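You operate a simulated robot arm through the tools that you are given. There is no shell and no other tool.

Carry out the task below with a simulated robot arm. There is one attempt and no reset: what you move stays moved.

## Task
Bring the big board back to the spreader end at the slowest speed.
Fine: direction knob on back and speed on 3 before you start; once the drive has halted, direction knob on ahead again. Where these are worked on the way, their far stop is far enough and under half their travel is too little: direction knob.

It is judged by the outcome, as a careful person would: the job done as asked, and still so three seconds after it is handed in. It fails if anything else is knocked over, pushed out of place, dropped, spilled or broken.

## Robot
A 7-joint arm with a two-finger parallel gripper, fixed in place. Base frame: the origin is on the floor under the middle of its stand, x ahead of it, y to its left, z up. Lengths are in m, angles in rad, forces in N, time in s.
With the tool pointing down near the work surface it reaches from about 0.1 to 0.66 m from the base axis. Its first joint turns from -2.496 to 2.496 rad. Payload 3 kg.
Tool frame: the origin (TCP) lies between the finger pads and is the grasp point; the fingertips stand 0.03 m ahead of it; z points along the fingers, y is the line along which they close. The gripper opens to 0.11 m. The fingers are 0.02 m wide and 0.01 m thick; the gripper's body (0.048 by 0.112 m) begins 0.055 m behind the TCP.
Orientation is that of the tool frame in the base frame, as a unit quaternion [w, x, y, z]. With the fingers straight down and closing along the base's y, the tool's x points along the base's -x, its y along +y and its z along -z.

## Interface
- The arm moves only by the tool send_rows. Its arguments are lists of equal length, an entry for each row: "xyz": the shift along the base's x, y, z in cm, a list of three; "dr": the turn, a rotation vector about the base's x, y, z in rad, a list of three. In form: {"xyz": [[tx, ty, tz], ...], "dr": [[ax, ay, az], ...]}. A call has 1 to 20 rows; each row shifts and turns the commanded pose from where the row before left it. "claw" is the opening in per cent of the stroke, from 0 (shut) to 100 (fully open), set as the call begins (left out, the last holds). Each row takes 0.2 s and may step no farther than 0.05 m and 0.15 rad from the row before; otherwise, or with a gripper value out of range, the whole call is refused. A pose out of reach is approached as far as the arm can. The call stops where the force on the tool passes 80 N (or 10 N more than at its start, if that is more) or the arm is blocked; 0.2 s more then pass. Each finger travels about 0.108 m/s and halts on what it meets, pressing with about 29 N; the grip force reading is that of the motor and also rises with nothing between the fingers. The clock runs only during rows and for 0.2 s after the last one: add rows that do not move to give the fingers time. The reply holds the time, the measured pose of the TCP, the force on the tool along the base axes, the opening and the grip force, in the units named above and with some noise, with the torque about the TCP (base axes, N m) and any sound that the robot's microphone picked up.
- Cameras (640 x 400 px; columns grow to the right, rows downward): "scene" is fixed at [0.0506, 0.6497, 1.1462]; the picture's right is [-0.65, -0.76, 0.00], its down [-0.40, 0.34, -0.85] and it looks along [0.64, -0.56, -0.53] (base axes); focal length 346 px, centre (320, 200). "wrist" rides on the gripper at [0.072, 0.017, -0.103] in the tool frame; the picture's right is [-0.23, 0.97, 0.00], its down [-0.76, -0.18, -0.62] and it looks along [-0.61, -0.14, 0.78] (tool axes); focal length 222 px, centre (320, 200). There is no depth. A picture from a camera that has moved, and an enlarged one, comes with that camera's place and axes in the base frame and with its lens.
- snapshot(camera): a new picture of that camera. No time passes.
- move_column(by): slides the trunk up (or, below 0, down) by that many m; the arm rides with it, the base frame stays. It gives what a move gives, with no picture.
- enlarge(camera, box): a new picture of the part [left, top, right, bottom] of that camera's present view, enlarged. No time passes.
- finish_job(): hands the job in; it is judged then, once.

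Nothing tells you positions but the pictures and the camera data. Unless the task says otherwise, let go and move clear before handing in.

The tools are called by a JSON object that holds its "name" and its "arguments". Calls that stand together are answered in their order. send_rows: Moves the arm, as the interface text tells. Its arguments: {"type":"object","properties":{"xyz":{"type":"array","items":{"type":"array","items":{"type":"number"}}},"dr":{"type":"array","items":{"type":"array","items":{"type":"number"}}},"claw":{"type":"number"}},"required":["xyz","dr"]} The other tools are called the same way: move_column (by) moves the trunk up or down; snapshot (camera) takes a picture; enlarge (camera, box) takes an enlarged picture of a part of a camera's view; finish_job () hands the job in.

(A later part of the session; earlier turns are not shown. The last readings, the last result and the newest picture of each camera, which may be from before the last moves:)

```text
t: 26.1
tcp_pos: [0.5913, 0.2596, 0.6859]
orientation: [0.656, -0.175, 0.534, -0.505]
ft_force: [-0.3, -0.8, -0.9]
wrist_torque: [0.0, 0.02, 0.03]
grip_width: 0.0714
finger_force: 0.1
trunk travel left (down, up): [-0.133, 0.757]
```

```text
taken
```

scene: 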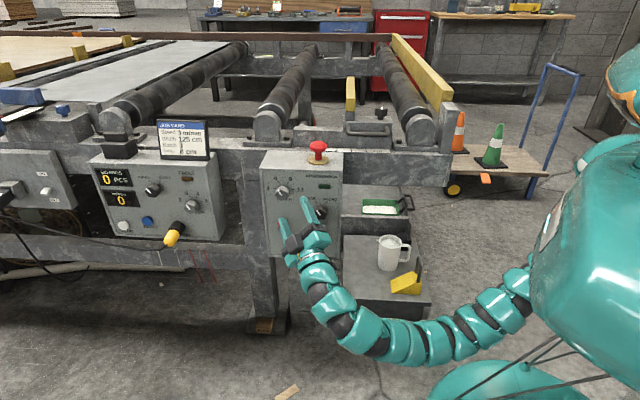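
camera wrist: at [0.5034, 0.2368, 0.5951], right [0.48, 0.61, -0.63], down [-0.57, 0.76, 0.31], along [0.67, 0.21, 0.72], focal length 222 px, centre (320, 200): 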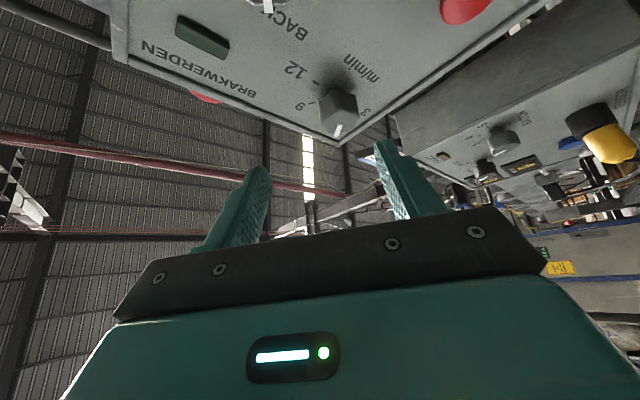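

The slanted posture is reachable and the speed knob is nearly on the tool axis. I'll line up with it, still about 6 cm short of the grip position.

{"name": "send_rows", "arguments": {"xyz": [[1.35, -0.4, -0.75], [1.35, -0.4, -0.75], [0, 0, 0]], "dr": [[0, 0, 0], [0, 0, 0], [0, 0, 0]]}}

{"name": "snapshot", "arguments": {"camera": "wrist"}}

{"name": "enlarge", "arguments": {"camera": "wrist", "box": [240, 70, 400, 170]}}

{"name": "enlarge", "arguments": {"camera": "scene", "box": [250, 150, 360, 270]}}

```text
t: 26.9
tcp_pos: [0.6163, 0.2503, 0.6697]
orientation: [0.656, -0.175, 0.534, -0.504]
ft_force: [-0.9, -0.5, 0.0]
wrist_torque: [0.01, -0.02, -0.02]
grip_width: 0.0715
finger_force: 0.0
trunk travel left (down, up): [-0.133, 0.757]
```

```text
taken
camera wrist: at [0.5291, 0.2283, 0.5806], right [0.48, 0.61, -0.63], down [-0.57, 0.76, 0.31], along [0.67, 0.21, 0.71], focal length 222 px, centre (320, 200)
```

wrist: 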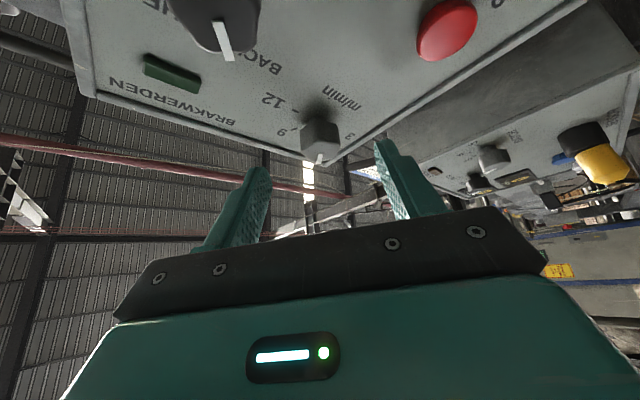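

```text
4.00 times, centred on (320, 120) of wrist
camera zoom: at [0.5291, 0.2283, 0.5806], right [0.48, 0.61, -0.63], down [-0.57, 0.76, 0.31], along [0.67, 0.21, 0.71], focal length 888 px, centre (320, 520)
```

zoom: 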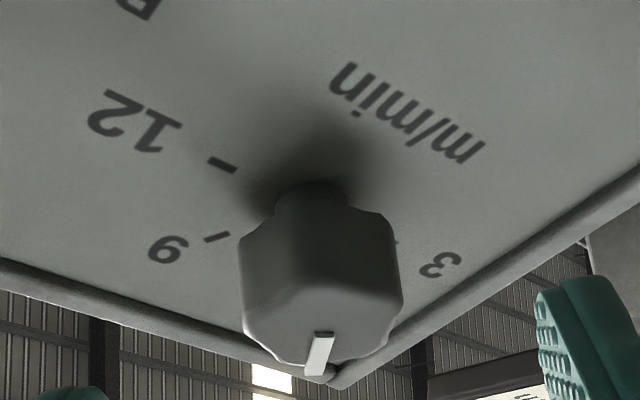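

```text
3.33 times, centred on (305, 210) of scene
camera zoom: at [0.0506, 0.6497, 1.1462], right [-0.65, -0.76, 0.0], down [-0.4, 0.34, -0.85], along [0.64, -0.56, -0.53], focal length 1155 px, centre (370, 167)
```

zoom: 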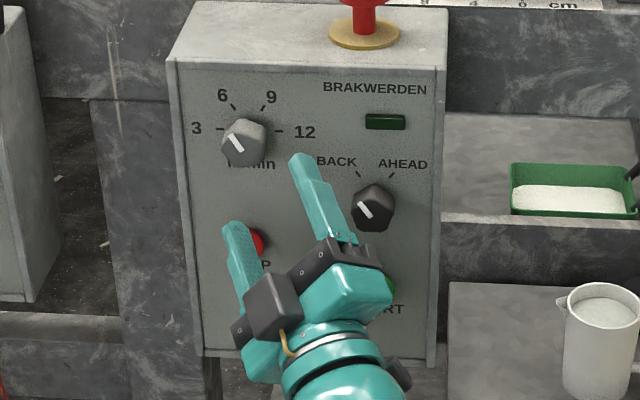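

The knob is centred between the fingers in the slanted approach. I'll slide in about 5.5 cm along the tool axis so the fingers straddle it.

{"name": "send_rows", "arguments": {"xyz": [[1.61, -0.56, 0.68], [1.61, -0.56, 0.68], [1.61, -0.56, 0.68], [0, 0, 0]], "dr": [[0, 0, 0], [0, 0, 0], [0, 0, 0], [0, 0, 0]]}}

{"name": "enlarge", "arguments": {"camera": "wrist", "box": [220, 90, 420, 215]}}

{"name": "enlarge", "arguments": {"camera": "scene", "box": [250, 150, 360, 270]}}

```text
t: 27.9
tcp_pos: [0.6651, 0.2335, 0.6906]
orientation: [0.656, -0.175, 0.535, -0.503]
ft_force: [-0.3, -0.7, -1.2]
wrist_torque: [-0.01, -0.01, 0.0]
grip_width: 0.0713
finger_force: 0.1
trunk travel left (down, up): [-0.133, 0.757]
```

```text
3.20 times, centred on (320, 152) of wrist
camera zoom: at [0.578, 0.2114, 0.6012], right [0.48, 0.61, -0.63], down [-0.57, 0.76, 0.31], along [0.67, 0.21, 0.72], focal length 711 px, centre (320, 352)
```

zoom: 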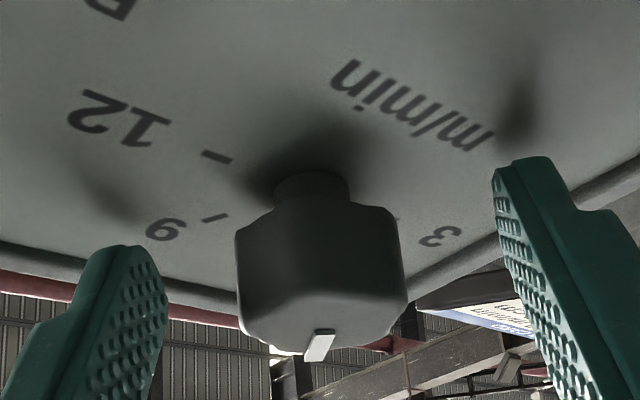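

```text
3.33 times, centred on (305, 210) of scene
camera zoom: at [0.0506, 0.6497, 1.1462], right [-0.65, -0.76, 0.0], down [-0.4, 0.34, -0.85], along [0.64, -0.56, -0.53], focal length 1155 px, centre (370, 167)
```

zoom: 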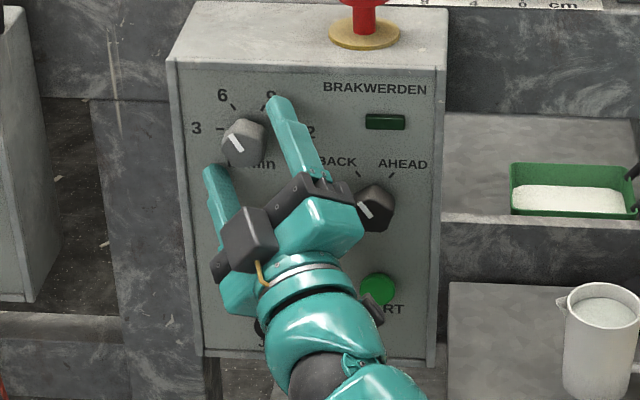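

The speed knob is well between the pads with no contact force. Closing on it now.

{"name": "send_rows", "arguments": {"xyz": [[0, 0, 0], [0, 0, 0], [0, 0, 0]], "dr": [[0, 0, 0], [0, 0, 0], [0, 0, 0]], "claw": 15}}

{"name": "enlarge", "arguments": {"camera": "wrist", "box": [220, 90, 420, 215]}}

```text
t: 28.7
tcp_pos: [0.6651, 0.2322, 0.6914]
orientation: [0.656, -0.174, 0.534, -0.504]
ft_force: [-0.5, -2.4, 4.8]
wrist_torque: [0.59, 0.48, 0.42]
grip_width: 0.0334
finger_force: 45.0
trunk travel left (down, up): [-0.133, 0.757]
```

```text
3.20 times, centred on (320, 152) of wrist
camera zoom: at [0.5776, 0.2112, 0.6018], right [0.48, 0.61, -0.63], down [-0.57, 0.76, 0.31], along [0.67, 0.21, 0.72], focal length 711 px, centre (320, 352)
```

zoom: 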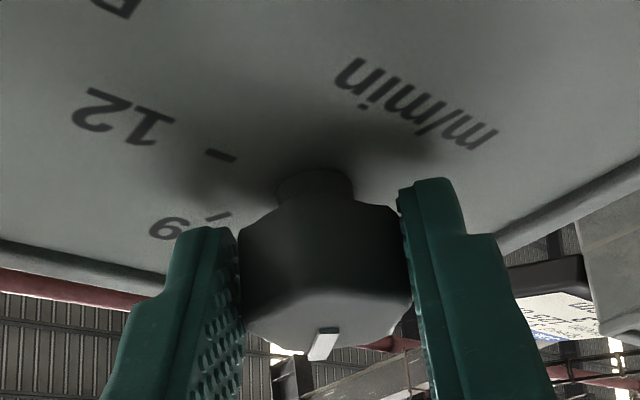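

It's gripped firmly (33 mm). I'll turn it counter-clockwise about its own axis, first half of the 60° step from 6 to 3.

{"name": "send_rows", "arguments": {"xyz": [[-0.063, -0.057, 0.116], [-0.051, -0.047, 0.126], [-0.038, -0.035, 0.134], [-0.025, -0.023, 0.14], [0, 0, 0]], "dr": [[-0.0886, 0.0967, 0], [-0.0886, 0.0967, 0], [-0.0886, 0.0967, 0], [-0.0886, 0.0967, 0], [0, 0, 0]]}}

{"name": "enlarge", "arguments": {"camera": "wrist", "box": [220, 90, 420, 215]}}

{"name": "enlarge", "arguments": {"camera": "scene", "box": [250, 150, 360, 270]}}

```text
t: 29.9
tcp_pos: [0.6626, 0.2308, 0.6972]
orientation: [0.502, -0.379, 0.552, -0.548]
ft_force: [-7.8, -4.8, 19.7]
wrist_torque: [0.48, 0.1, -0.11]
grip_width: 0.0336
finger_force: 45.2
trunk travel left (down, up): [-0.133, 0.757]
```

```text
3.20 times, centred on (320, 152) of wrist
camera zoom: at [0.5504, 0.1863, 0.6599], right [0.17, 0.33, -0.93], down [-0.47, 0.86, 0.22], along [0.87, 0.4, 0.3], focal length 711 px, centre (320, 352)
```

zoom: 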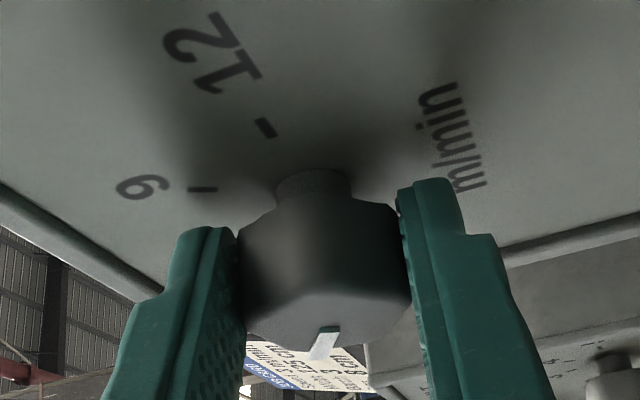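

```text
3.33 times, centred on (305, 210) of scene
camera zoom: at [0.0506, 0.6497, 1.1462], right [-0.65, -0.76, 0.0], down [-0.4, 0.34, -0.85], along [0.64, -0.56, -0.53], focal length 1155 px, centre (370, 167)
```

zoom: 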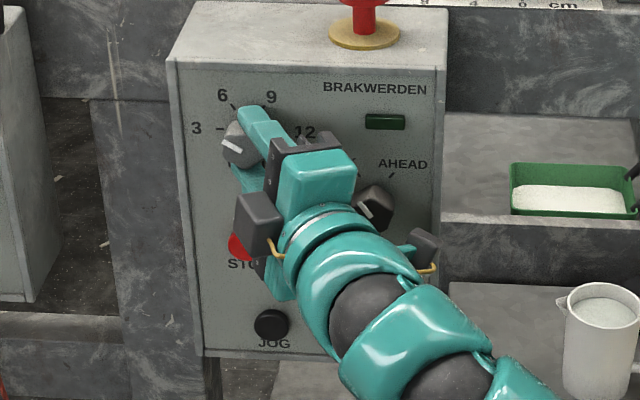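

The knob follows the fingers and its pointer is about halfway to 3. Continuing with the second half.

{"name": "send_rows", "arguments": {"xyz": [[-0.011, -0.011, 0.16], [0.002, 0.002, 0.16], [0.016, 0.015, 0.15], [0.03, 0.027, 0.14], [0, 0, 0]], "dr": [[-0.0886, 0.0967, 0], [-0.0886, 0.0967, 0], [-0.0886, 0.0967, 0], [-0.0886, 0.0967, 0], [0, 0, 0]]}}

{"name": "enlarge", "arguments": {"camera": "wrist", "box": [220, 90, 420, 215]}}

{"name": "enlarge", "arguments": {"camera": "scene", "box": [250, 150, 360, 270]}}

```text
t: 31.1
tcp_pos: [0.6637, 0.2314, 0.7043]
orientation: [-0.312, 0.557, -0.534, 0.554]
ft_force: [-2.6, -6.9, 29.7]
wrist_torque: [-0.55, -0.96, -0.27]
grip_width: 0.0335
finger_force: 44.6
trunk travel left (down, up): [-0.133, 0.757]
```

```text
3.20 times, centred on (320, 152) of wrist
camera zoom: at [0.548, 0.185, 0.7287], right [-0.2, -0.02, -0.98], down [-0.41, 0.91, 0.07], along [0.89, 0.41, -0.19], focal length 711 px, centre (320, 352)
```

zoom: 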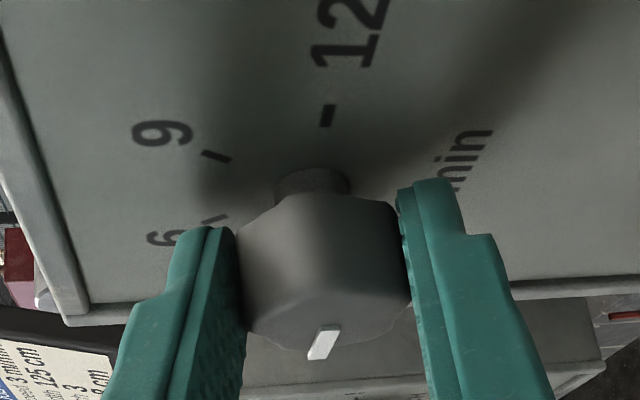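

```text
3.33 times, centred on (305, 210) of scene
camera zoom: at [0.0506, 0.6497, 1.1462], right [-0.65, -0.76, 0.0], down [-0.4, 0.34, -0.85], along [0.64, -0.56, -0.53], focal length 1155 px, centre (370, 167)
```

zoom: 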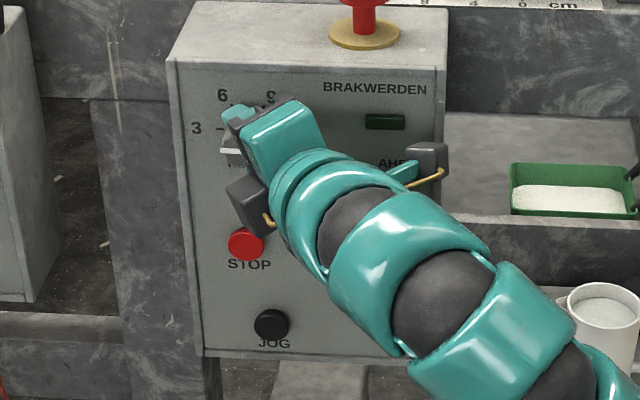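

The pointer now appears to lie horizontally toward 3, after exactly 60° of rotation. I'll let go, back away along the tool axis and check.

{"name": "send_rows", "arguments": {"xyz": [[0, 0, 0], [0, 0, 0], [-1.9, 0.49, 0.38], [-1.9, 0.49, 0.38], [-1.9, 0.49, 0.38], [-1.9, 1.2, 0], [-1.9, 1.2, 0], [0, 0, 0]], "dr": [[0, 0, 0], [0, 0, 0], [0, 0, 0], [0, 0, 0], [0, 0, 0], [0, 0, 0], [0, 0, 0], [0, 0, 0]], "claw": 65}}

{"name": "snapshot", "arguments": {"camera": "scene"}}

{"name": "snapshot", "arguments": {"camera": "wrist"}}

{"name": "enlarge", "arguments": {"camera": "scene", "box": [250, 150, 360, 270]}}

```text
t: 32.9
tcp_pos: [0.5688, 0.2707, 0.7144]
orientation: [-0.311, 0.559, -0.534, 0.552]
ft_force: [-0.6, 0.2, 0.6]
wrist_torque: [0.02, -0.03, 0.03]
grip_width: 0.0713
finger_force: 0.0
trunk travel left (down, up): [-0.133, 0.757]
```

```text
taken
```

scene: 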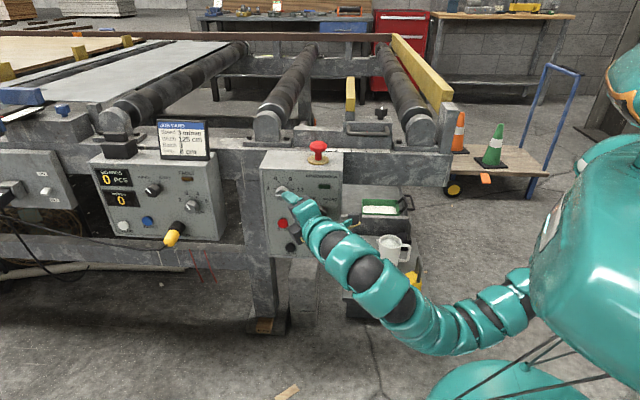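

```text
taken
camera wrist: at [0.4542, 0.2238, 0.7393], right [-0.21, -0.02, -0.98], down [-0.41, 0.91, 0.07], along [0.89, 0.41, -0.19], focal length 222 px, centre (320, 200)
```

wrist: 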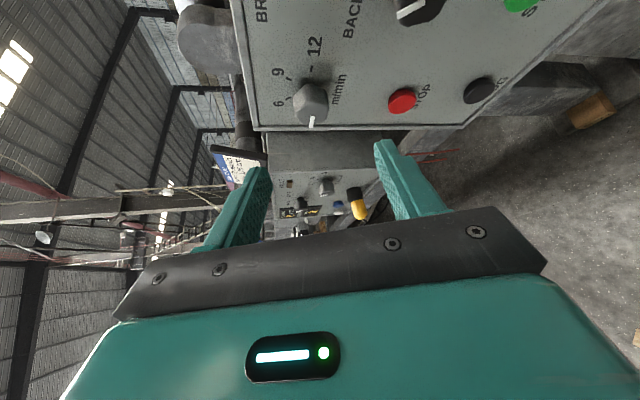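

```text
3.33 times, centred on (305, 210) of scene
camera zoom: at [0.0506, 0.6497, 1.1462], right [-0.65, -0.76, 0.0], down [-0.4, 0.34, -0.85], along [0.64, -0.56, -0.53], focal length 1155 px, centre (370, 167)
```

zoom: 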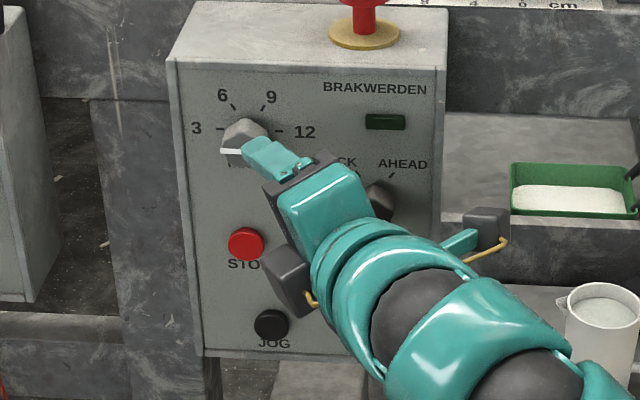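

{"name": "enlarge", "arguments": {"camera": "wrist", "box": [240, 50, 400, 150]}}

{"name": "enlarge", "arguments": {"camera": "scene", "box": [260, 165, 310, 215]}}

```text
4.00 times, centred on (320, 100) of wrist
camera zoom: at [0.4542, 0.2238, 0.7393], right [-0.21, -0.02, -0.98], down [-0.41, 0.91, 0.07], along [0.89, 0.41, -0.19], focal length 888 px, centre (320, 600)
```

zoom: 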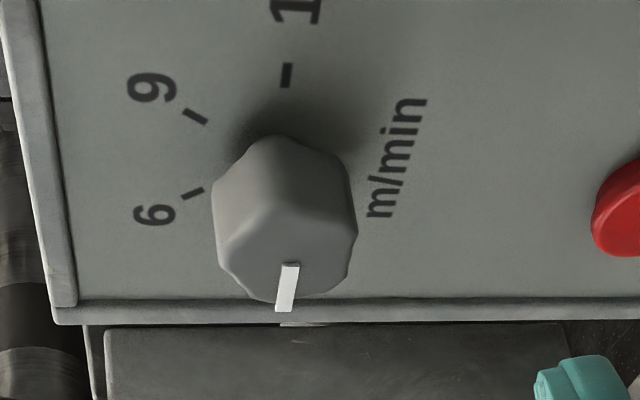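

```text
8.00 times, centred on (285, 190) of scene
camera zoom: at [0.0506, 0.6497, 1.1462], right [-0.65, -0.76, 0.0], down [-0.4, 0.34, -0.85], along [0.64, -0.56, -0.53], focal length 2772 px, centre (600, 280)
```

zoom: 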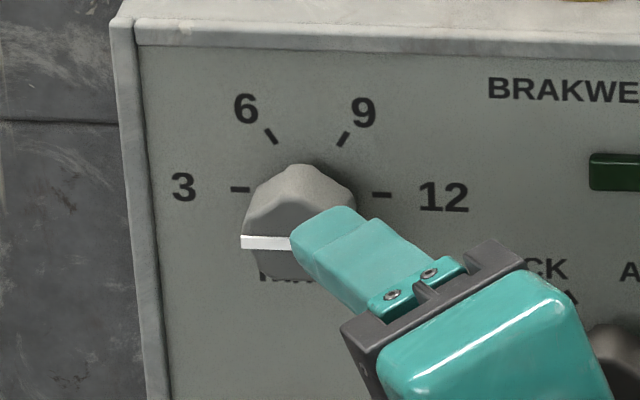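

Speed pointer is level with the 3 mark and the direction knob is on BACK, so both are set before starting. Next I close the fingers and square up in front of the green START button.

{"name": "send_rows", "arguments": {"xyz": [[-0.2, -0.5, -0.74], [-0.2, -0.5, -0.74], [-0.2, -0.5, -0.74], [-0.2, -0.5, -0.74], [-0.2, -0.5, -0.74], [-0.2, -0.5, -0.74], [-0.2, -0.5, -0.74], [-0.2, -0.5, -0.74], [-0.2, -0.5, -0.8], [0, 0, 0]], "dr": [[-0.0304, -0.0285, -0.1146], [-0.0304, -0.0285, -0.1146], [-0.0304, -0.0285, -0.1146], [-0.0304, -0.0285, -0.1146], [-0.0304, -0.0285, -0.1146], [0.0913, -0.0996, 0], [0.0913, -0.0996, 0], [0.0913, -0.0996, 0], [0.0913, -0.0996, 0], [0, 0, 0]], "claw": 0}}

{"name": "snapshot", "arguments": {"camera": "wrist"}}

{"name": "enlarge", "arguments": {"camera": "scene", "box": [250, 150, 360, 270]}}

```text
t: 35.1
tcp_pos: [0.5519, 0.2265, 0.6449]
orientation: [0.317, -0.191, 0.681, -0.632]
ft_force: [0.3, 0.0, -0.4]
wrist_torque: [0.02, 0.02, -0.02]
grip_width: 0.0001
finger_force: 29.3
trunk travel left (down, up): [-0.133, 0.757]
```

```text
taken
camera wrist: at [0.4317, 0.2571, 0.615], right [0.3, 0.27, -0.91], down [0.11, 0.94, 0.32], along [0.95, -0.19, 0.25], focal length 222 px, centre (320, 200)
```

wrist: 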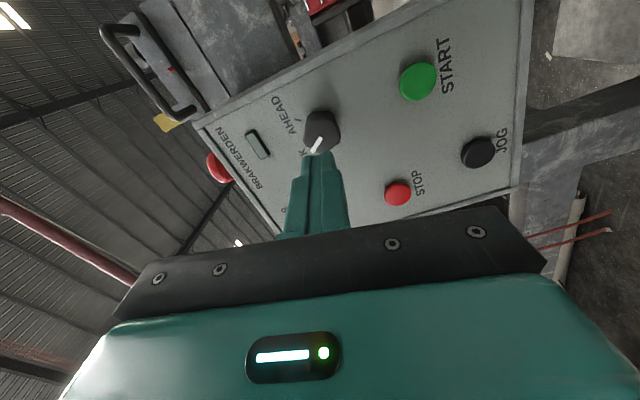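

```text
3.33 times, centred on (305, 210) of scene
camera zoom: at [0.0506, 0.6497, 1.1462], right [-0.65, -0.76, 0.0], down [-0.4, 0.34, -0.85], along [0.64, -0.56, -0.53], focal length 1155 px, centre (370, 167)
```

zoom: 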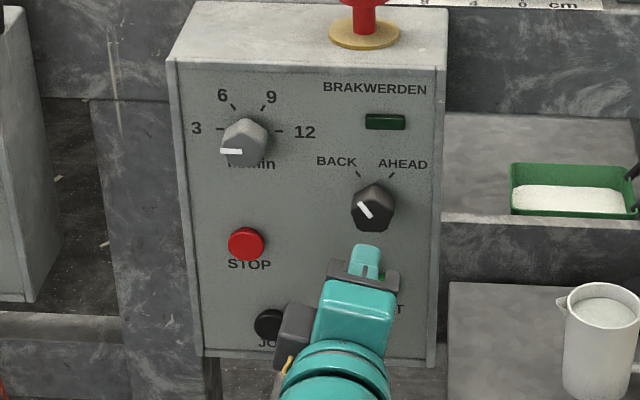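

Both knobs read correctly (3 and BACK). Before lowering the trunk to START height I'll check the arm's clearance from the small table with the jug.

{"name": "snapshot", "arguments": {"camera": "scene"}}

```text
taken
```

scene: 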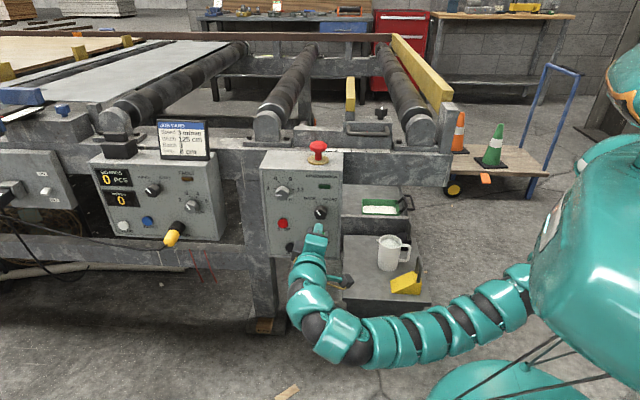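

The arm is well in front of the small table with nothing beneath it. Lowering the trunk 8.8 cm to bring the closed fingertips level with START.

{"name": "move_column", "arguments": {"by": -0.088}}

{"name": "snapshot", "arguments": {"camera": "wrist"}}

{"name": "enlarge", "arguments": {"camera": "wrist", "box": [240, 60, 400, 160]}}

```text
t: 36.3
tcp_pos: [0.5516, 0.2275, 0.5579]
orientation: [0.316, -0.192, 0.681, -0.633]
ft_force: [-0.5, -0.3, 0.5]
wrist_torque: [0.0, 0.01, 0.04]
grip_width: 0.0
finger_force: 29.1
trunk travel left (down, up): [-0.045, 0.845]
```

```text
taken
camera wrist: at [0.4316, 0.2572, 0.5271], right [0.3, 0.27, -0.91], down [0.11, 0.94, 0.32], along [0.95, -0.19, 0.25], focal length 222 px, centre (320, 200)
```

wrist: 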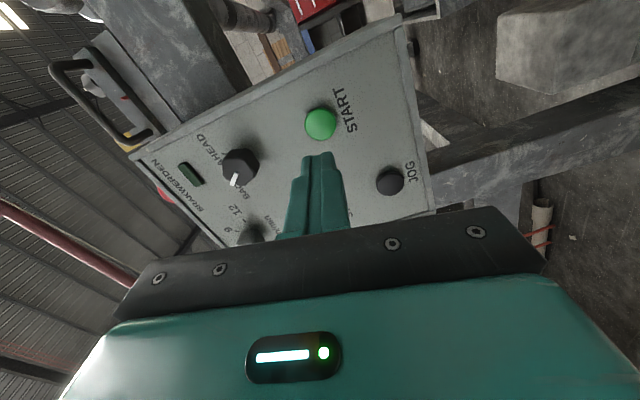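

```text
4.00 times, centred on (320, 110) of wrist
camera zoom: at [0.4316, 0.2572, 0.5271], right [0.3, 0.27, -0.91], down [0.11, 0.94, 0.32], along [0.95, -0.19, 0.25], focal length 888 px, centre (320, 560)
```

zoom: 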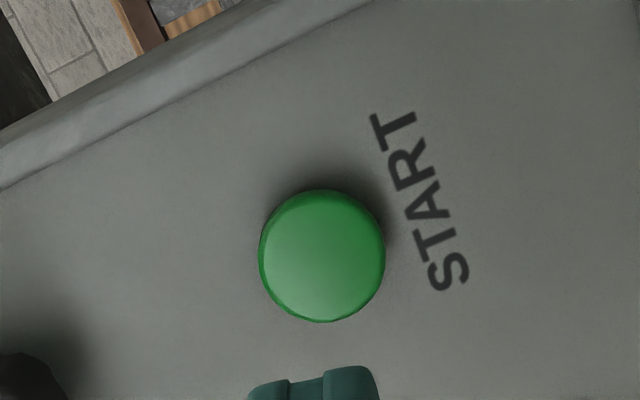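

START is exactly on the tool axis. I'll advance 6 cm, then feel forward in small steps.

{"name": "send_rows", "arguments": {"xyz": [[1.35, -1.48, 0], [1.35, -1.48, 0], [1.35, -1.48, 0], [0, 0, 0]], "dr": [[0, 0, 0], [0, 0, 0], [0, 0, 0], [0, 0, 0]]}}

{"name": "enlarge", "arguments": {"camera": "wrist", "box": [220, 80, 420, 205]}}

{"name": "enlarge", "arguments": {"camera": "scene", "box": [250, 150, 360, 270]}}

```text
t: 37.3
tcp_pos: [0.591, 0.1825, 0.5558]
orientation: [0.317, -0.193, 0.68, -0.633]
ft_force: [0.5, 0.6, -0.4]
wrist_torque: [-0.02, 0.0, -0.02]
grip_width: 0.0
finger_force: 29.2
trunk travel left (down, up): [-0.045, 0.845]
```

```text
3.20 times, centred on (320, 142) of wrist
camera zoom: at [0.472, 0.213, 0.5256], right [0.3, 0.27, -0.91], down [0.11, 0.94, 0.32], along [0.95, -0.19, 0.25], focal length 711 px, centre (320, 384)
```

zoom: 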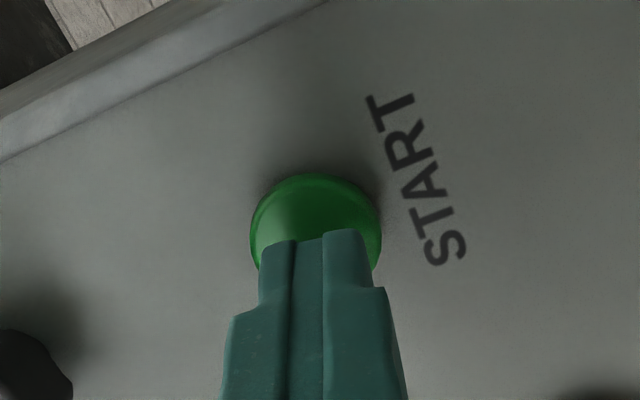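

```text
3.33 times, centred on (305, 210) of scene
camera zoom: at [0.0506, 0.6497, 1.1462], right [-0.65, -0.76, 0.0], down [-0.4, 0.34, -0.85], along [0.64, -0.56, -0.53], focal length 1155 px, centre (370, 167)
```

zoom: 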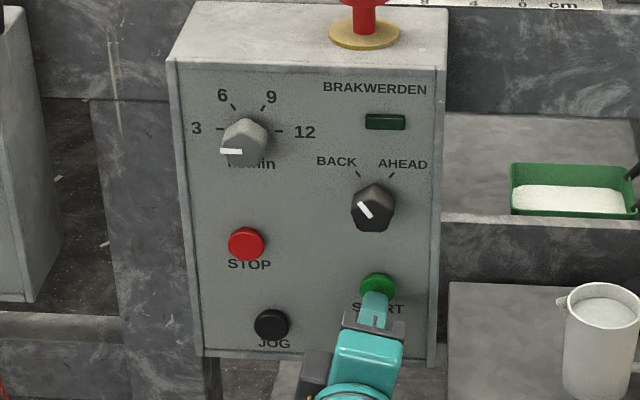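

Fingertips are about 1 cm from the green button. Pressing forward in small steps now.

{"name": "send_rows", "arguments": {"xyz": [[0.2, -0.22, 0], [0.2, -0.22, 0], [0.2, -0.22, 0], [0.14, -0.15, 0], [0, 0, 0]], "dr": [[0, 0, 0], [0, 0, 0], [0, 0, 0], [0, 0, 0], [0, 0, 0]]}}

{"name": "snapshot", "arguments": {"camera": "scene"}}

```text
t: 38.5
tcp_pos: [0.5978, 0.1736, 0.5568]
orientation: [0.316, -0.193, 0.68, -0.633]
ft_force: [-1.4, 1.1, -1.2]
wrist_torque: [0.04, 0.04, -0.01]
grip_width: 0.0001
finger_force: 28.6
trunk travel left (down, up): [-0.045, 0.845]
```

```text
taken
```

scene: 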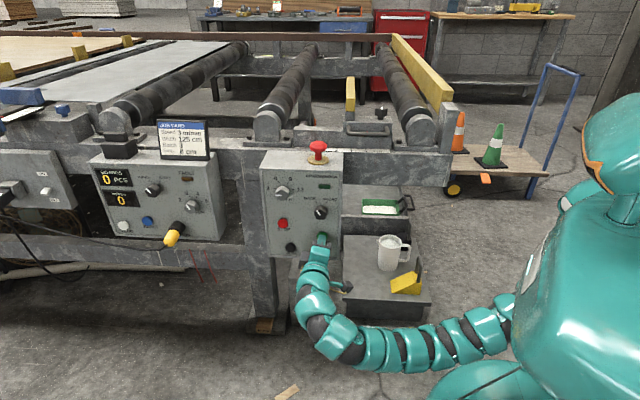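

Contact with the button is only just beginning (about 2 N). I'll press a bit further.

{"name": "send_rows", "arguments": {"xyz": [[0.14, -0.15, 0], [0.14, -0.15, 0], [0, 0, 0]], "dr": [[0, 0, 0], [0, 0, 0], [0, 0, 0]]}}

{"name": "enlarge", "arguments": {"camera": "scene", "box": [80, 110, 360, 270]}}

```text
t: 39.3
tcp_pos: [0.6009, 0.1709, 0.5576]
orientation: [0.316, -0.193, 0.68, -0.632]
ft_force: [-4.2, 2.2, -0.8]
wrist_torque: [0.0, 0.05, -0.01]
grip_width: 0.0002
finger_force: 29.3
trunk travel left (down, up): [-0.045, 0.845]
heard: click
```

```text
2.29 times, centred on (220, 190) of scene
camera zoom: at [0.0506, 0.6497, 1.1462], right [-0.65, -0.76, 0.0], down [-0.4, 0.34, -0.85], along [0.64, -0.56, -0.53], focal length 792 px, centre (549, 223)
```

zoom: 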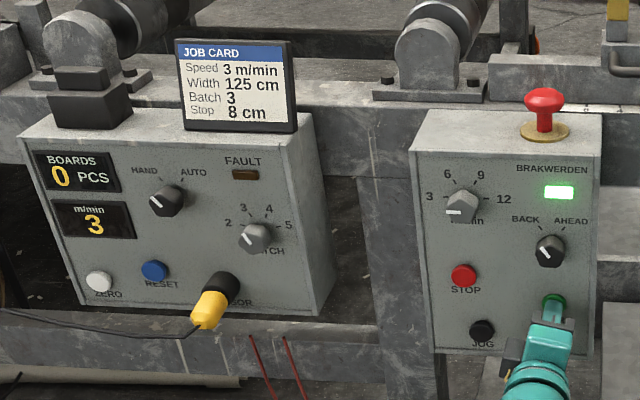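

A click: the run lamp lit green and the display shows 3 m/min. I'll release the button, back off, and watch the board.

{"name": "send_rows", "arguments": {"xyz": [[-0.68, 0.74, 0], [-1.35, 1.48, 0], [-1.35, 1.48, 0], [0, 0, 0]], "dr": [[0, 0, 0], [0, 0, 0], [0, 0, 0], [0, 0, 0]]}}

{"name": "snapshot", "arguments": {"camera": "scene"}}

{"name": "enlarge", "arguments": {"camera": "scene", "box": [0, 20, 260, 180]}}

```text
t: 40.3
tcp_pos: [0.5674, 0.2083, 0.5581]
orientation: [0.316, -0.194, 0.68, -0.633]
ft_force: [-0.3, 0.4, 0.8]
wrist_torque: [-0.02, 0.03, 0.01]
grip_width: 0.0002
finger_force: 28.7
trunk travel left (down, up): [-0.045, 0.845]
```

```text
taken
```

scene: 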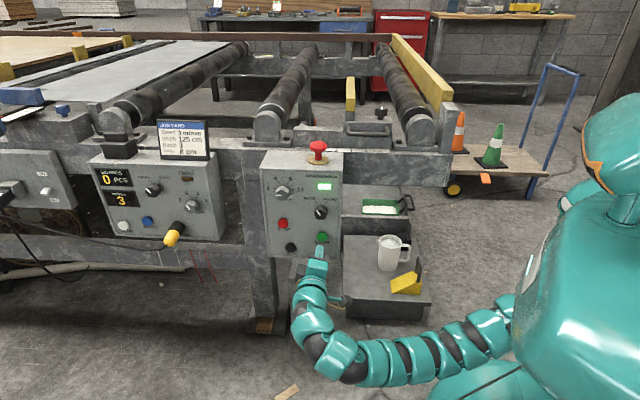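

```text
2.46 times, centred on (130, 100) of scene
camera zoom: at [0.0506, 0.6497, 1.1462], right [-0.65, -0.76, 0.0], down [-0.4, 0.34, -0.85], along [0.64, -0.56, -0.53], focal length 853 px, centre (788, 446)
```

zoom: 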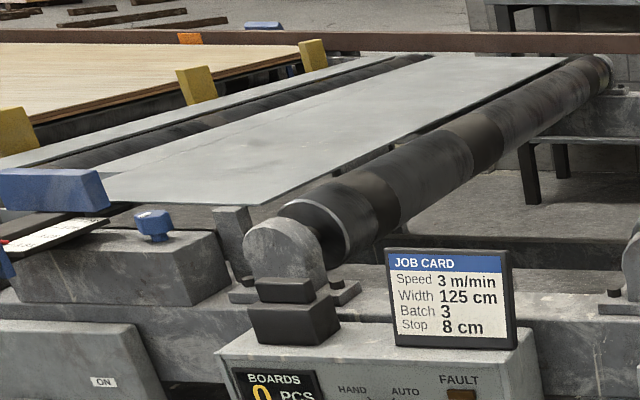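

The big wooden board is moving left, back toward the spreader end. While it runs I'll raise the trunk back to knob height and keep watching.

{"name": "move_column", "arguments": {"by": 0.088}}

{"name": "snapshot", "arguments": {"camera": "scene"}}

{"name": "enlarge", "arguments": {"camera": "scene", "box": [0, 0, 200, 130]}}

```text
t: 41.6
tcp_pos: [0.5678, 0.2093, 0.6454]
orientation: [0.317, -0.192, 0.68, -0.633]
ft_force: [0.3, -0.1, 0.1]
wrist_torque: [-0.02, 0.01, 0.0]
grip_width: 0.0
finger_force: 29.5
trunk travel left (down, up): [-0.133, 0.757]
```

```text
taken
```

scene: 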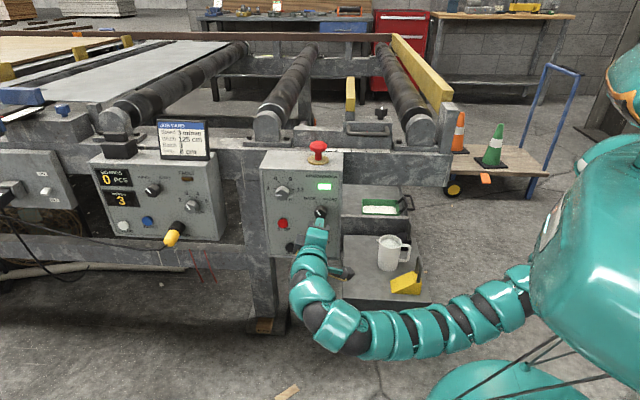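

```text
3.08 times, centred on (100, 65) of scene
camera zoom: at [0.0506, 0.6497, 1.1462], right [-0.65, -0.76, 0.0], down [-0.4, 0.34, -0.85], along [0.64, -0.56, -0.53], focal length 1066 px, centre (997, 615)
```

zoom: 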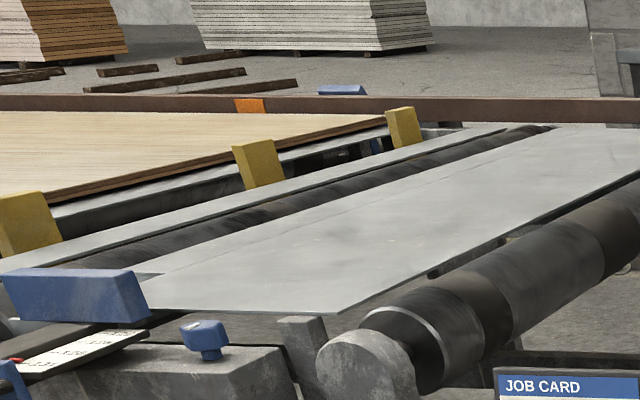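

The board keeps travelling back at 3 m/min. I'll wait in short intervals and check the display.

{"name": "send_rows", "arguments": {"xyz": [[0, 0, 0], [0, 0, 0], [0, 0, 0], [0, 0, 0], [0, 0, 0], [0, 0, 0], [0, 0, 0], [0, 0, 0], [0, 0, 0], [0, 0, 0]], "dr": [[0, 0, 0], [0, 0, 0], [0, 0, 0], [0, 0, 0], [0, 0, 0], [0, 0, 0], [0, 0, 0], [0, 0, 0], [0, 0, 0], [0, 0, 0]]}}

{"name": "snapshot", "arguments": {"camera": "scene"}}

```text
t: 43.8
tcp_pos: [0.5669, 0.208, 0.6455]
orientation: [0.317, -0.192, 0.68, -0.632]
ft_force: [0.3, -0.6, -0.2]
wrist_torque: [-0.02, 0.0, 0.01]
grip_width: 0.0
finger_force: 29.5
trunk travel left (down, up): [-0.133, 0.757]
```

```text
taken
```

scene: 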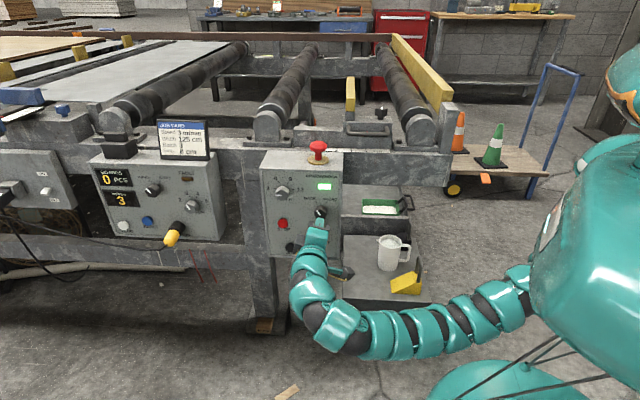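

{"name": "send_rows", "arguments": {"xyz": [[0, 0, 0], [0, 0, 0], [0, 0, 0], [0, 0, 0], [0, 0, 0], [0, 0, 0], [0, 0, 0]], "dr": [[0, 0, 0], [0, 0, 0], [0, 0, 0], [0, 0, 0], [0, 0, 0], [0, 0, 0], [0, 0, 0]]}}

{"name": "enlarge", "arguments": {"camera": "scene", "box": [0, 0, 350, 220]}}

```text
t: 45.4
tcp_pos: [0.5676, 0.209, 0.645]
orientation: [0.316, -0.191, 0.681, -0.632]
ft_force: [-0.9, 0.0, -0.3]
wrist_torque: [0.0, 0.0, 0.0]
grip_width: 0.0001
finger_force: 28.3
trunk travel left (down, up): [-0.133, 0.757]
```

```text
1.82 times, centred on (175, 110) of scene
camera zoom: at [0.0506, 0.6497, 1.1462], right [-0.65, -0.76, 0.0], down [-0.4, 0.34, -0.85], along [0.64, -0.56, -0.53], focal length 630 px, centre (584, 364)
```

zoom: 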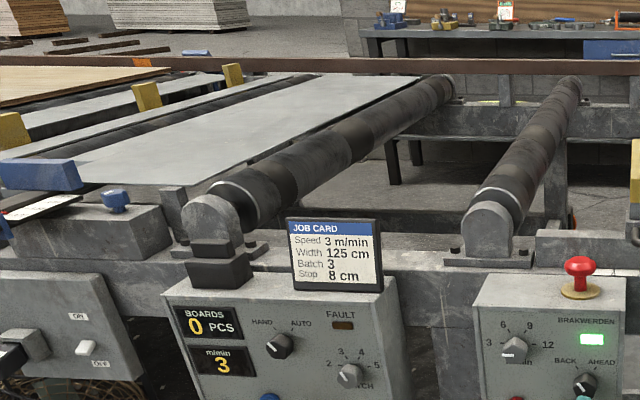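

{"name": "send_rows", "arguments": {"xyz": [[0, 0, 0], [0, 0, 0], [0, 0, 0], [0, 0, 0], [0, 0, 0]], "dr": [[0, 0, 0], [0, 0, 0], [0, 0, 0], [0, 0, 0], [0, 0, 0]]}}

{"name": "enlarge", "arguments": {"camera": "scene", "box": [0, 0, 350, 220]}}

{"name": "snapshot", "arguments": {"camera": "wrist"}}

```text
t: 46.6
tcp_pos: [0.5671, 0.2089, 0.6464]
orientation: [0.316, -0.193, 0.681, -0.632]
ft_force: [-1.3, -0.3, 0.7]
wrist_torque: [-0.01, 0.03, -0.01]
grip_width: 0.0
finger_force: 29.2
trunk travel left (down, up): [-0.133, 0.757]
```

```text
1.82 times, centred on (175, 110) of scene
camera zoom: at [0.0506, 0.6497, 1.1462], right [-0.65, -0.76, 0.0], down [-0.4, 0.34, -0.85], along [0.64, -0.56, -0.53], focal length 630 px, centre (584, 364)
```

zoom: 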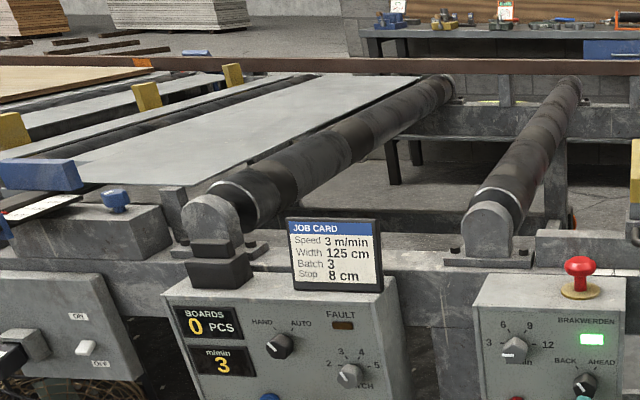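

```text
taken
camera wrist: at [0.4482, 0.239, 0.6149], right [0.3, 0.27, -0.91], down [0.11, 0.94, 0.32], along [0.95, -0.19, 0.25], focal length 222 px, centre (320, 200)
```

wrist: 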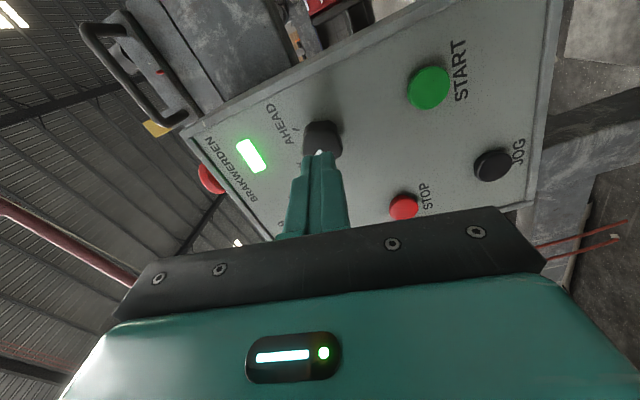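

{"name": "send_rows", "arguments": {"xyz": [[0, 0, 0], [0, 0, 0], [0, 0, 0], [0, 0, 0], [0, 0, 0]], "dr": [[0, 0, 0], [0, 0, 0], [0, 0, 0], [0, 0, 0], [0, 0, 0]]}}

{"name": "enlarge", "arguments": {"camera": "scene", "box": [0, 0, 350, 220]}}

```text
t: 47.8
tcp_pos: [0.5664, 0.2074, 0.6465]
orientation: [0.317, -0.193, 0.681, -0.631]
ft_force: [0.2, 0.8, 0.3]
wrist_torque: [0.0, -0.02, -0.03]
grip_width: 0.0
finger_force: 29.7
trunk travel left (down, up): [-0.133, 0.757]
```

```text
1.82 times, centred on (175, 110) of scene
camera zoom: at [0.0506, 0.6497, 1.1462], right [-0.65, -0.76, 0.0], down [-0.4, 0.34, -0.85], along [0.64, -0.56, -0.53], focal length 630 px, centre (584, 364)
```

zoom: 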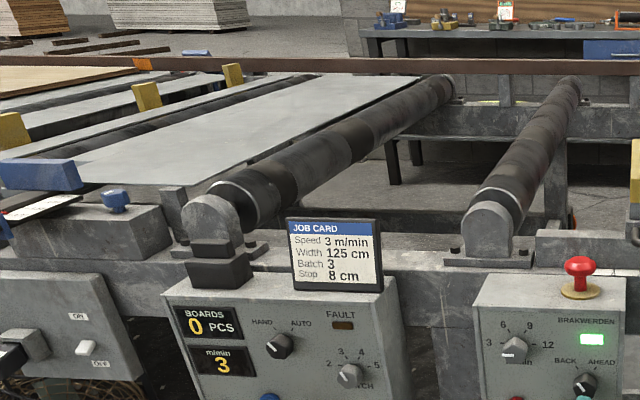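

The board is still travelling and the display still shows 3. I'll keep waiting.

{"name": "send_rows", "arguments": {"xyz": [[0, 0, 0], [0, 0, 0], [0, 0, 0], [0, 0, 0], [0, 0, 0], [0, 0, 0], [0, 0, 0]], "dr": [[0, 0, 0], [0, 0, 0], [0, 0, 0], [0, 0, 0], [0, 0, 0], [0, 0, 0], [0, 0, 0]]}}

{"name": "enlarge", "arguments": {"camera": "scene", "box": [0, 0, 350, 220]}}

```text
t: 49.4
tcp_pos: [0.5673, 0.2084, 0.6459]
orientation: [0.317, -0.192, 0.68, -0.632]
ft_force: [0.5, 0.9, -1.0]
wrist_torque: [-0.02, -0.01, -0.02]
grip_width: 0.0
finger_force: 29.6
trunk travel left (down, up): [-0.133, 0.757]
```

```text
1.82 times, centred on (175, 110) of scene
camera zoom: at [0.0506, 0.6497, 1.1462], right [-0.65, -0.76, 0.0], down [-0.4, 0.34, -0.85], along [0.64, -0.56, -0.53], focal length 630 px, centre (584, 364)
```

zoom: 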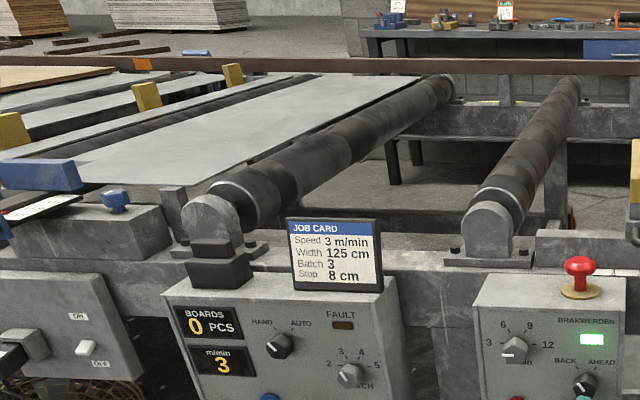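

{"name": "send_rows", "arguments": {"xyz": [[0, 0, 0], [0, 0, 0], [0, 0, 0], [0, 0, 0], [0, 0, 0], [0, 0, 0], [0, 0, 0], [0, 0, 0]], "dr": [[0, 0, 0], [0, 0, 0], [0, 0, 0], [0, 0, 0], [0, 0, 0], [0, 0, 0], [0, 0, 0], [0, 0, 0]]}}

{"name": "enlarge", "arguments": {"camera": "scene", "box": [0, 0, 350, 220]}}

```text
t: 51.2
tcp_pos: [0.5684, 0.2093, 0.6453]
orientation: [0.317, -0.192, 0.68, -0.632]
ft_force: [-0.5, 0.4, -0.2]
wrist_torque: [-0.01, 0.03, 0.0]
grip_width: 0.0
finger_force: 29.5
trunk travel left (down, up): [-0.133, 0.757]
```

```text
1.82 times, centred on (175, 110) of scene
camera zoom: at [0.0506, 0.6497, 1.1462], right [-0.65, -0.76, 0.0], down [-0.4, 0.34, -0.85], along [0.64, -0.56, -0.53], focal length 630 px, centre (584, 364)
```

zoom: 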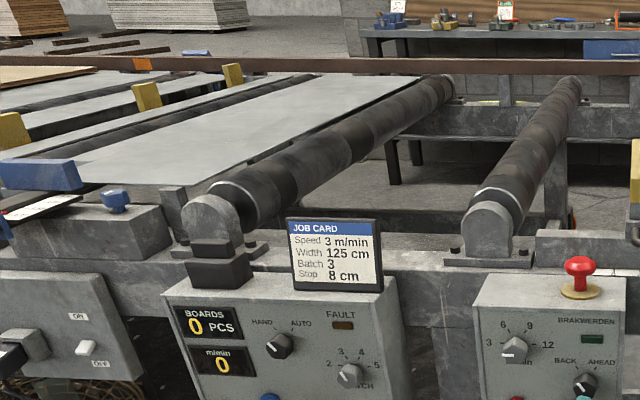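

The drive has halted on its own: the display reads 0 and the run lamp is out, with the board back at the spreader end. Now I open the fingers and approach the direction knob to return it to AHEAD.

{"name": "send_rows", "arguments": {"xyz": [[0.2, 0.18, 0.1], [0, 0, 0], [0, 0, 0], [0, 0, 0]], "dr": [[0, 0, 0], [0, 0, 0], [0, 0, 0], [0, 0, 0]], "claw": 65}}

{"name": "enlarge", "arguments": {"camera": "wrist", "box": [220, 70, 420, 195]}}

{"name": "enlarge", "arguments": {"camera": "scene", "box": [0, 0, 350, 220]}}

```text
t: 52.2
tcp_pos: [0.5689, 0.2104, 0.6467]
orientation: [0.316, -0.193, 0.68, -0.633]
ft_force: [-0.2, -0.2, -0.6]
wrist_torque: [0.0, -0.03, 0.0]
grip_width: 0.0717
finger_force: 0.1
trunk travel left (down, up): [-0.133, 0.757]
```

```text
3.20 times, centred on (320, 132) of wrist
camera zoom: at [0.4502, 0.241, 0.6158], right [0.3, 0.27, -0.91], down [0.11, 0.94, 0.32], along [0.95, -0.19, 0.25], focal length 711 px, centre (320, 416)
```

zoom: 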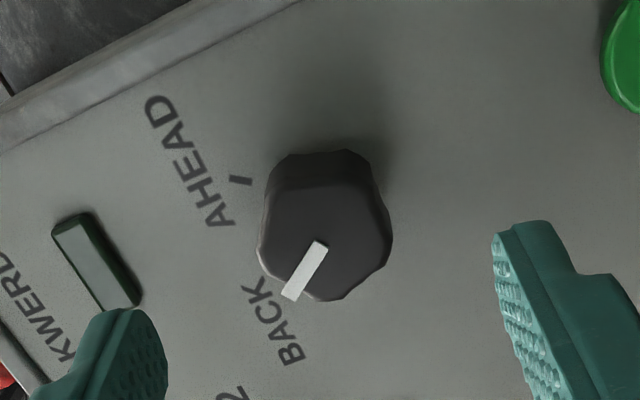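

```text
1.82 times, centred on (175, 110) of scene
camera zoom: at [0.0506, 0.6497, 1.1462], right [-0.65, -0.76, 0.0], down [-0.4, 0.34, -0.85], along [0.64, -0.56, -0.53], focal length 630 px, centre (584, 364)
```

zoom: 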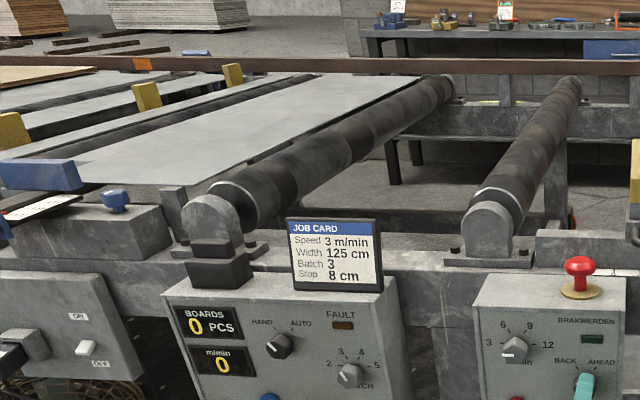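

The board is at rest and the knob is centred between the open fingers. Advancing 5 cm and closing on it.

{"name": "send_rows", "arguments": {"xyz": [[1.15, -1.25, 0], [1.15, -1.25, 0], [1.12, -1.22, 0], [0, 0, 0]], "dr": [[0, 0, 0], [0, 0, 0], [0, 0, 0], [0, 0, 0]]}}

{"name": "send_rows", "arguments": {"xyz": [[0, 0, 0], [0, 0, 0], [0, 0, 0]], "dr": [[0, 0, 0], [0, 0, 0], [0, 0, 0]], "claw": 15}}

{"name": "enlarge", "arguments": {"camera": "wrist", "box": [220, 90, 420, 215]}}

```text
t: 53.2
tcp_pos: [0.6037, 0.1734, 0.6467]
orientation: [0.317, -0.192, 0.681, -0.632]
ft_force: [0.8, 0.5, 0.0]
wrist_torque: [0.04, 0.0, 0.0]
grip_width: 0.0716
finger_force: 0.2
trunk travel left (down, up): [-0.133, 0.757]
```

```text
t: 54.0
tcp_pos: [0.6033, 0.1732, 0.6456]
orientation: [0.316, -0.193, 0.681, -0.632]
ft_force: [-1.1, -1.4, -7.5]
wrist_torque: [0.46, 0.46, 0.22]
grip_width: 0.0338
finger_force: 44.8
trunk travel left (down, up): [-0.133, 0.757]
```

```text
3.20 times, centred on (320, 152) of wrist
camera zoom: at [0.4844, 0.2044, 0.6151], right [0.3, 0.27, -0.91], down [0.11, 0.94, 0.32], along [0.95, -0.19, 0.25], focal length 711 px, centre (320, 352)
```

zoom: 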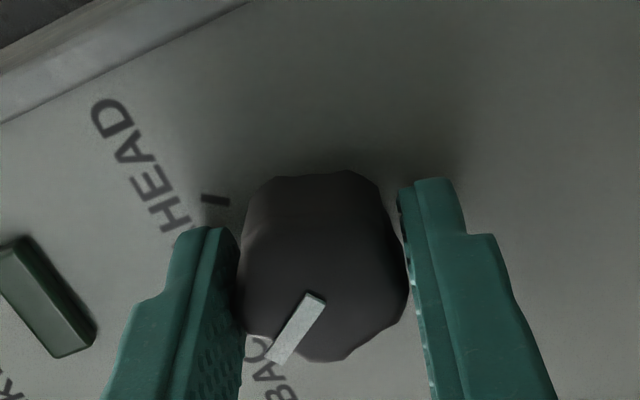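

The knob is gripped again. Turning it clockwise back toward AHEAD.

{"name": "send_rows", "arguments": {"xyz": [[0, 0, 0], [0, 0, 0], [0, 0, 0], [0, 0, 0], [0, 0, 0], [0, 0, 0]], "dr": [[0.0946, -0.1033, 0], [0.0946, -0.1033, 0], [0.0946, -0.1033, 0], [0.0946, -0.1033, 0], [0.0946, -0.1033, 0], [0, 0, 0]]}}

{"name": "send_rows", "arguments": {"xyz": [[0, 0, 0], [0, 0, 0], [0, 0, 0], [0, 0, 0], [0, 0, 0]], "dr": [[0.0946, -0.1033, 0], [0.0946, -0.1033, 0], [0.0946, -0.1033, 0], [0.0946, -0.1033, 0], [0, 0, 0]]}}

{"name": "enlarge", "arguments": {"camera": "wrist", "box": [220, 90, 420, 215]}}

{"name": "enlarge", "arguments": {"camera": "scene", "box": [250, 150, 360, 270]}}

```text
t: 55.4
tcp_pos: [0.6029, 0.173, 0.6464]
orientation: [0.515, 0.053, 0.706, -0.484]
ft_force: [-11.2, 1.1, -7.9]
wrist_torque: [0.7, 0.65, 0.45]
grip_width: 0.0342
finger_force: 44.8
trunk travel left (down, up): [-0.133, 0.757]
```

```text
t: 56.6
tcp_pos: [0.602, 0.1729, 0.6467]
orientation: [0.629, 0.247, 0.662, -0.324]
ft_force: [-3.5, 4.2, 3.8]
wrist_torque: [-0.54, 0.15, 0.81]
grip_width: 0.0343
finger_force: 45.4
trunk travel left (down, up): [-0.133, 0.757]
```

```text
3.20 times, centred on (320, 152) of wrist
camera zoom: at [0.5401, 0.2549, 0.5729], right [0.73, 0.67, 0.11], down [-0.48, 0.4, 0.78], along [0.48, -0.62, 0.62], focal length 711 px, centre (320, 352)
```

zoom: 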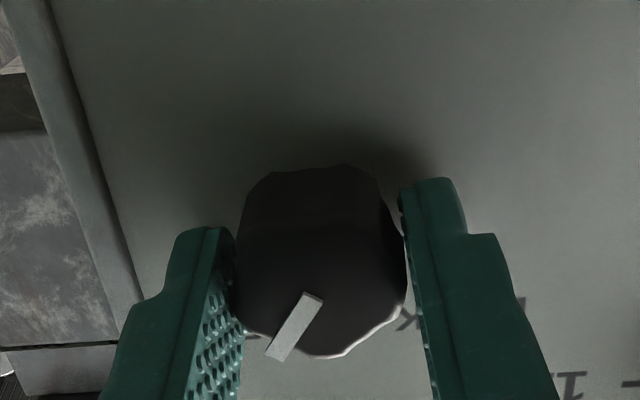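

```text
3.33 times, centred on (305, 210) of scene
camera zoom: at [0.0506, 0.6497, 1.1462], right [-0.65, -0.76, 0.0], down [-0.4, 0.34, -0.85], along [0.64, -0.56, -0.53], focal length 1155 px, centre (370, 167)
```

zoom: 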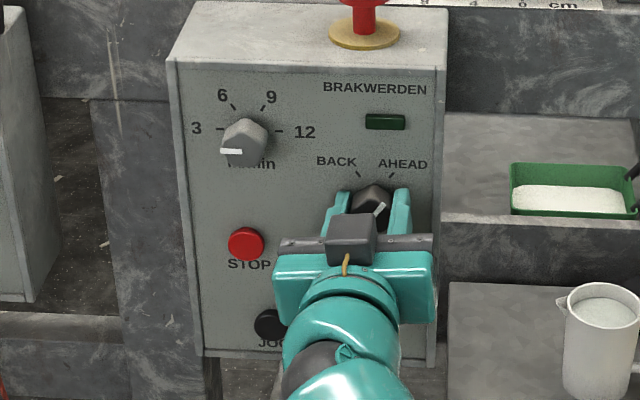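

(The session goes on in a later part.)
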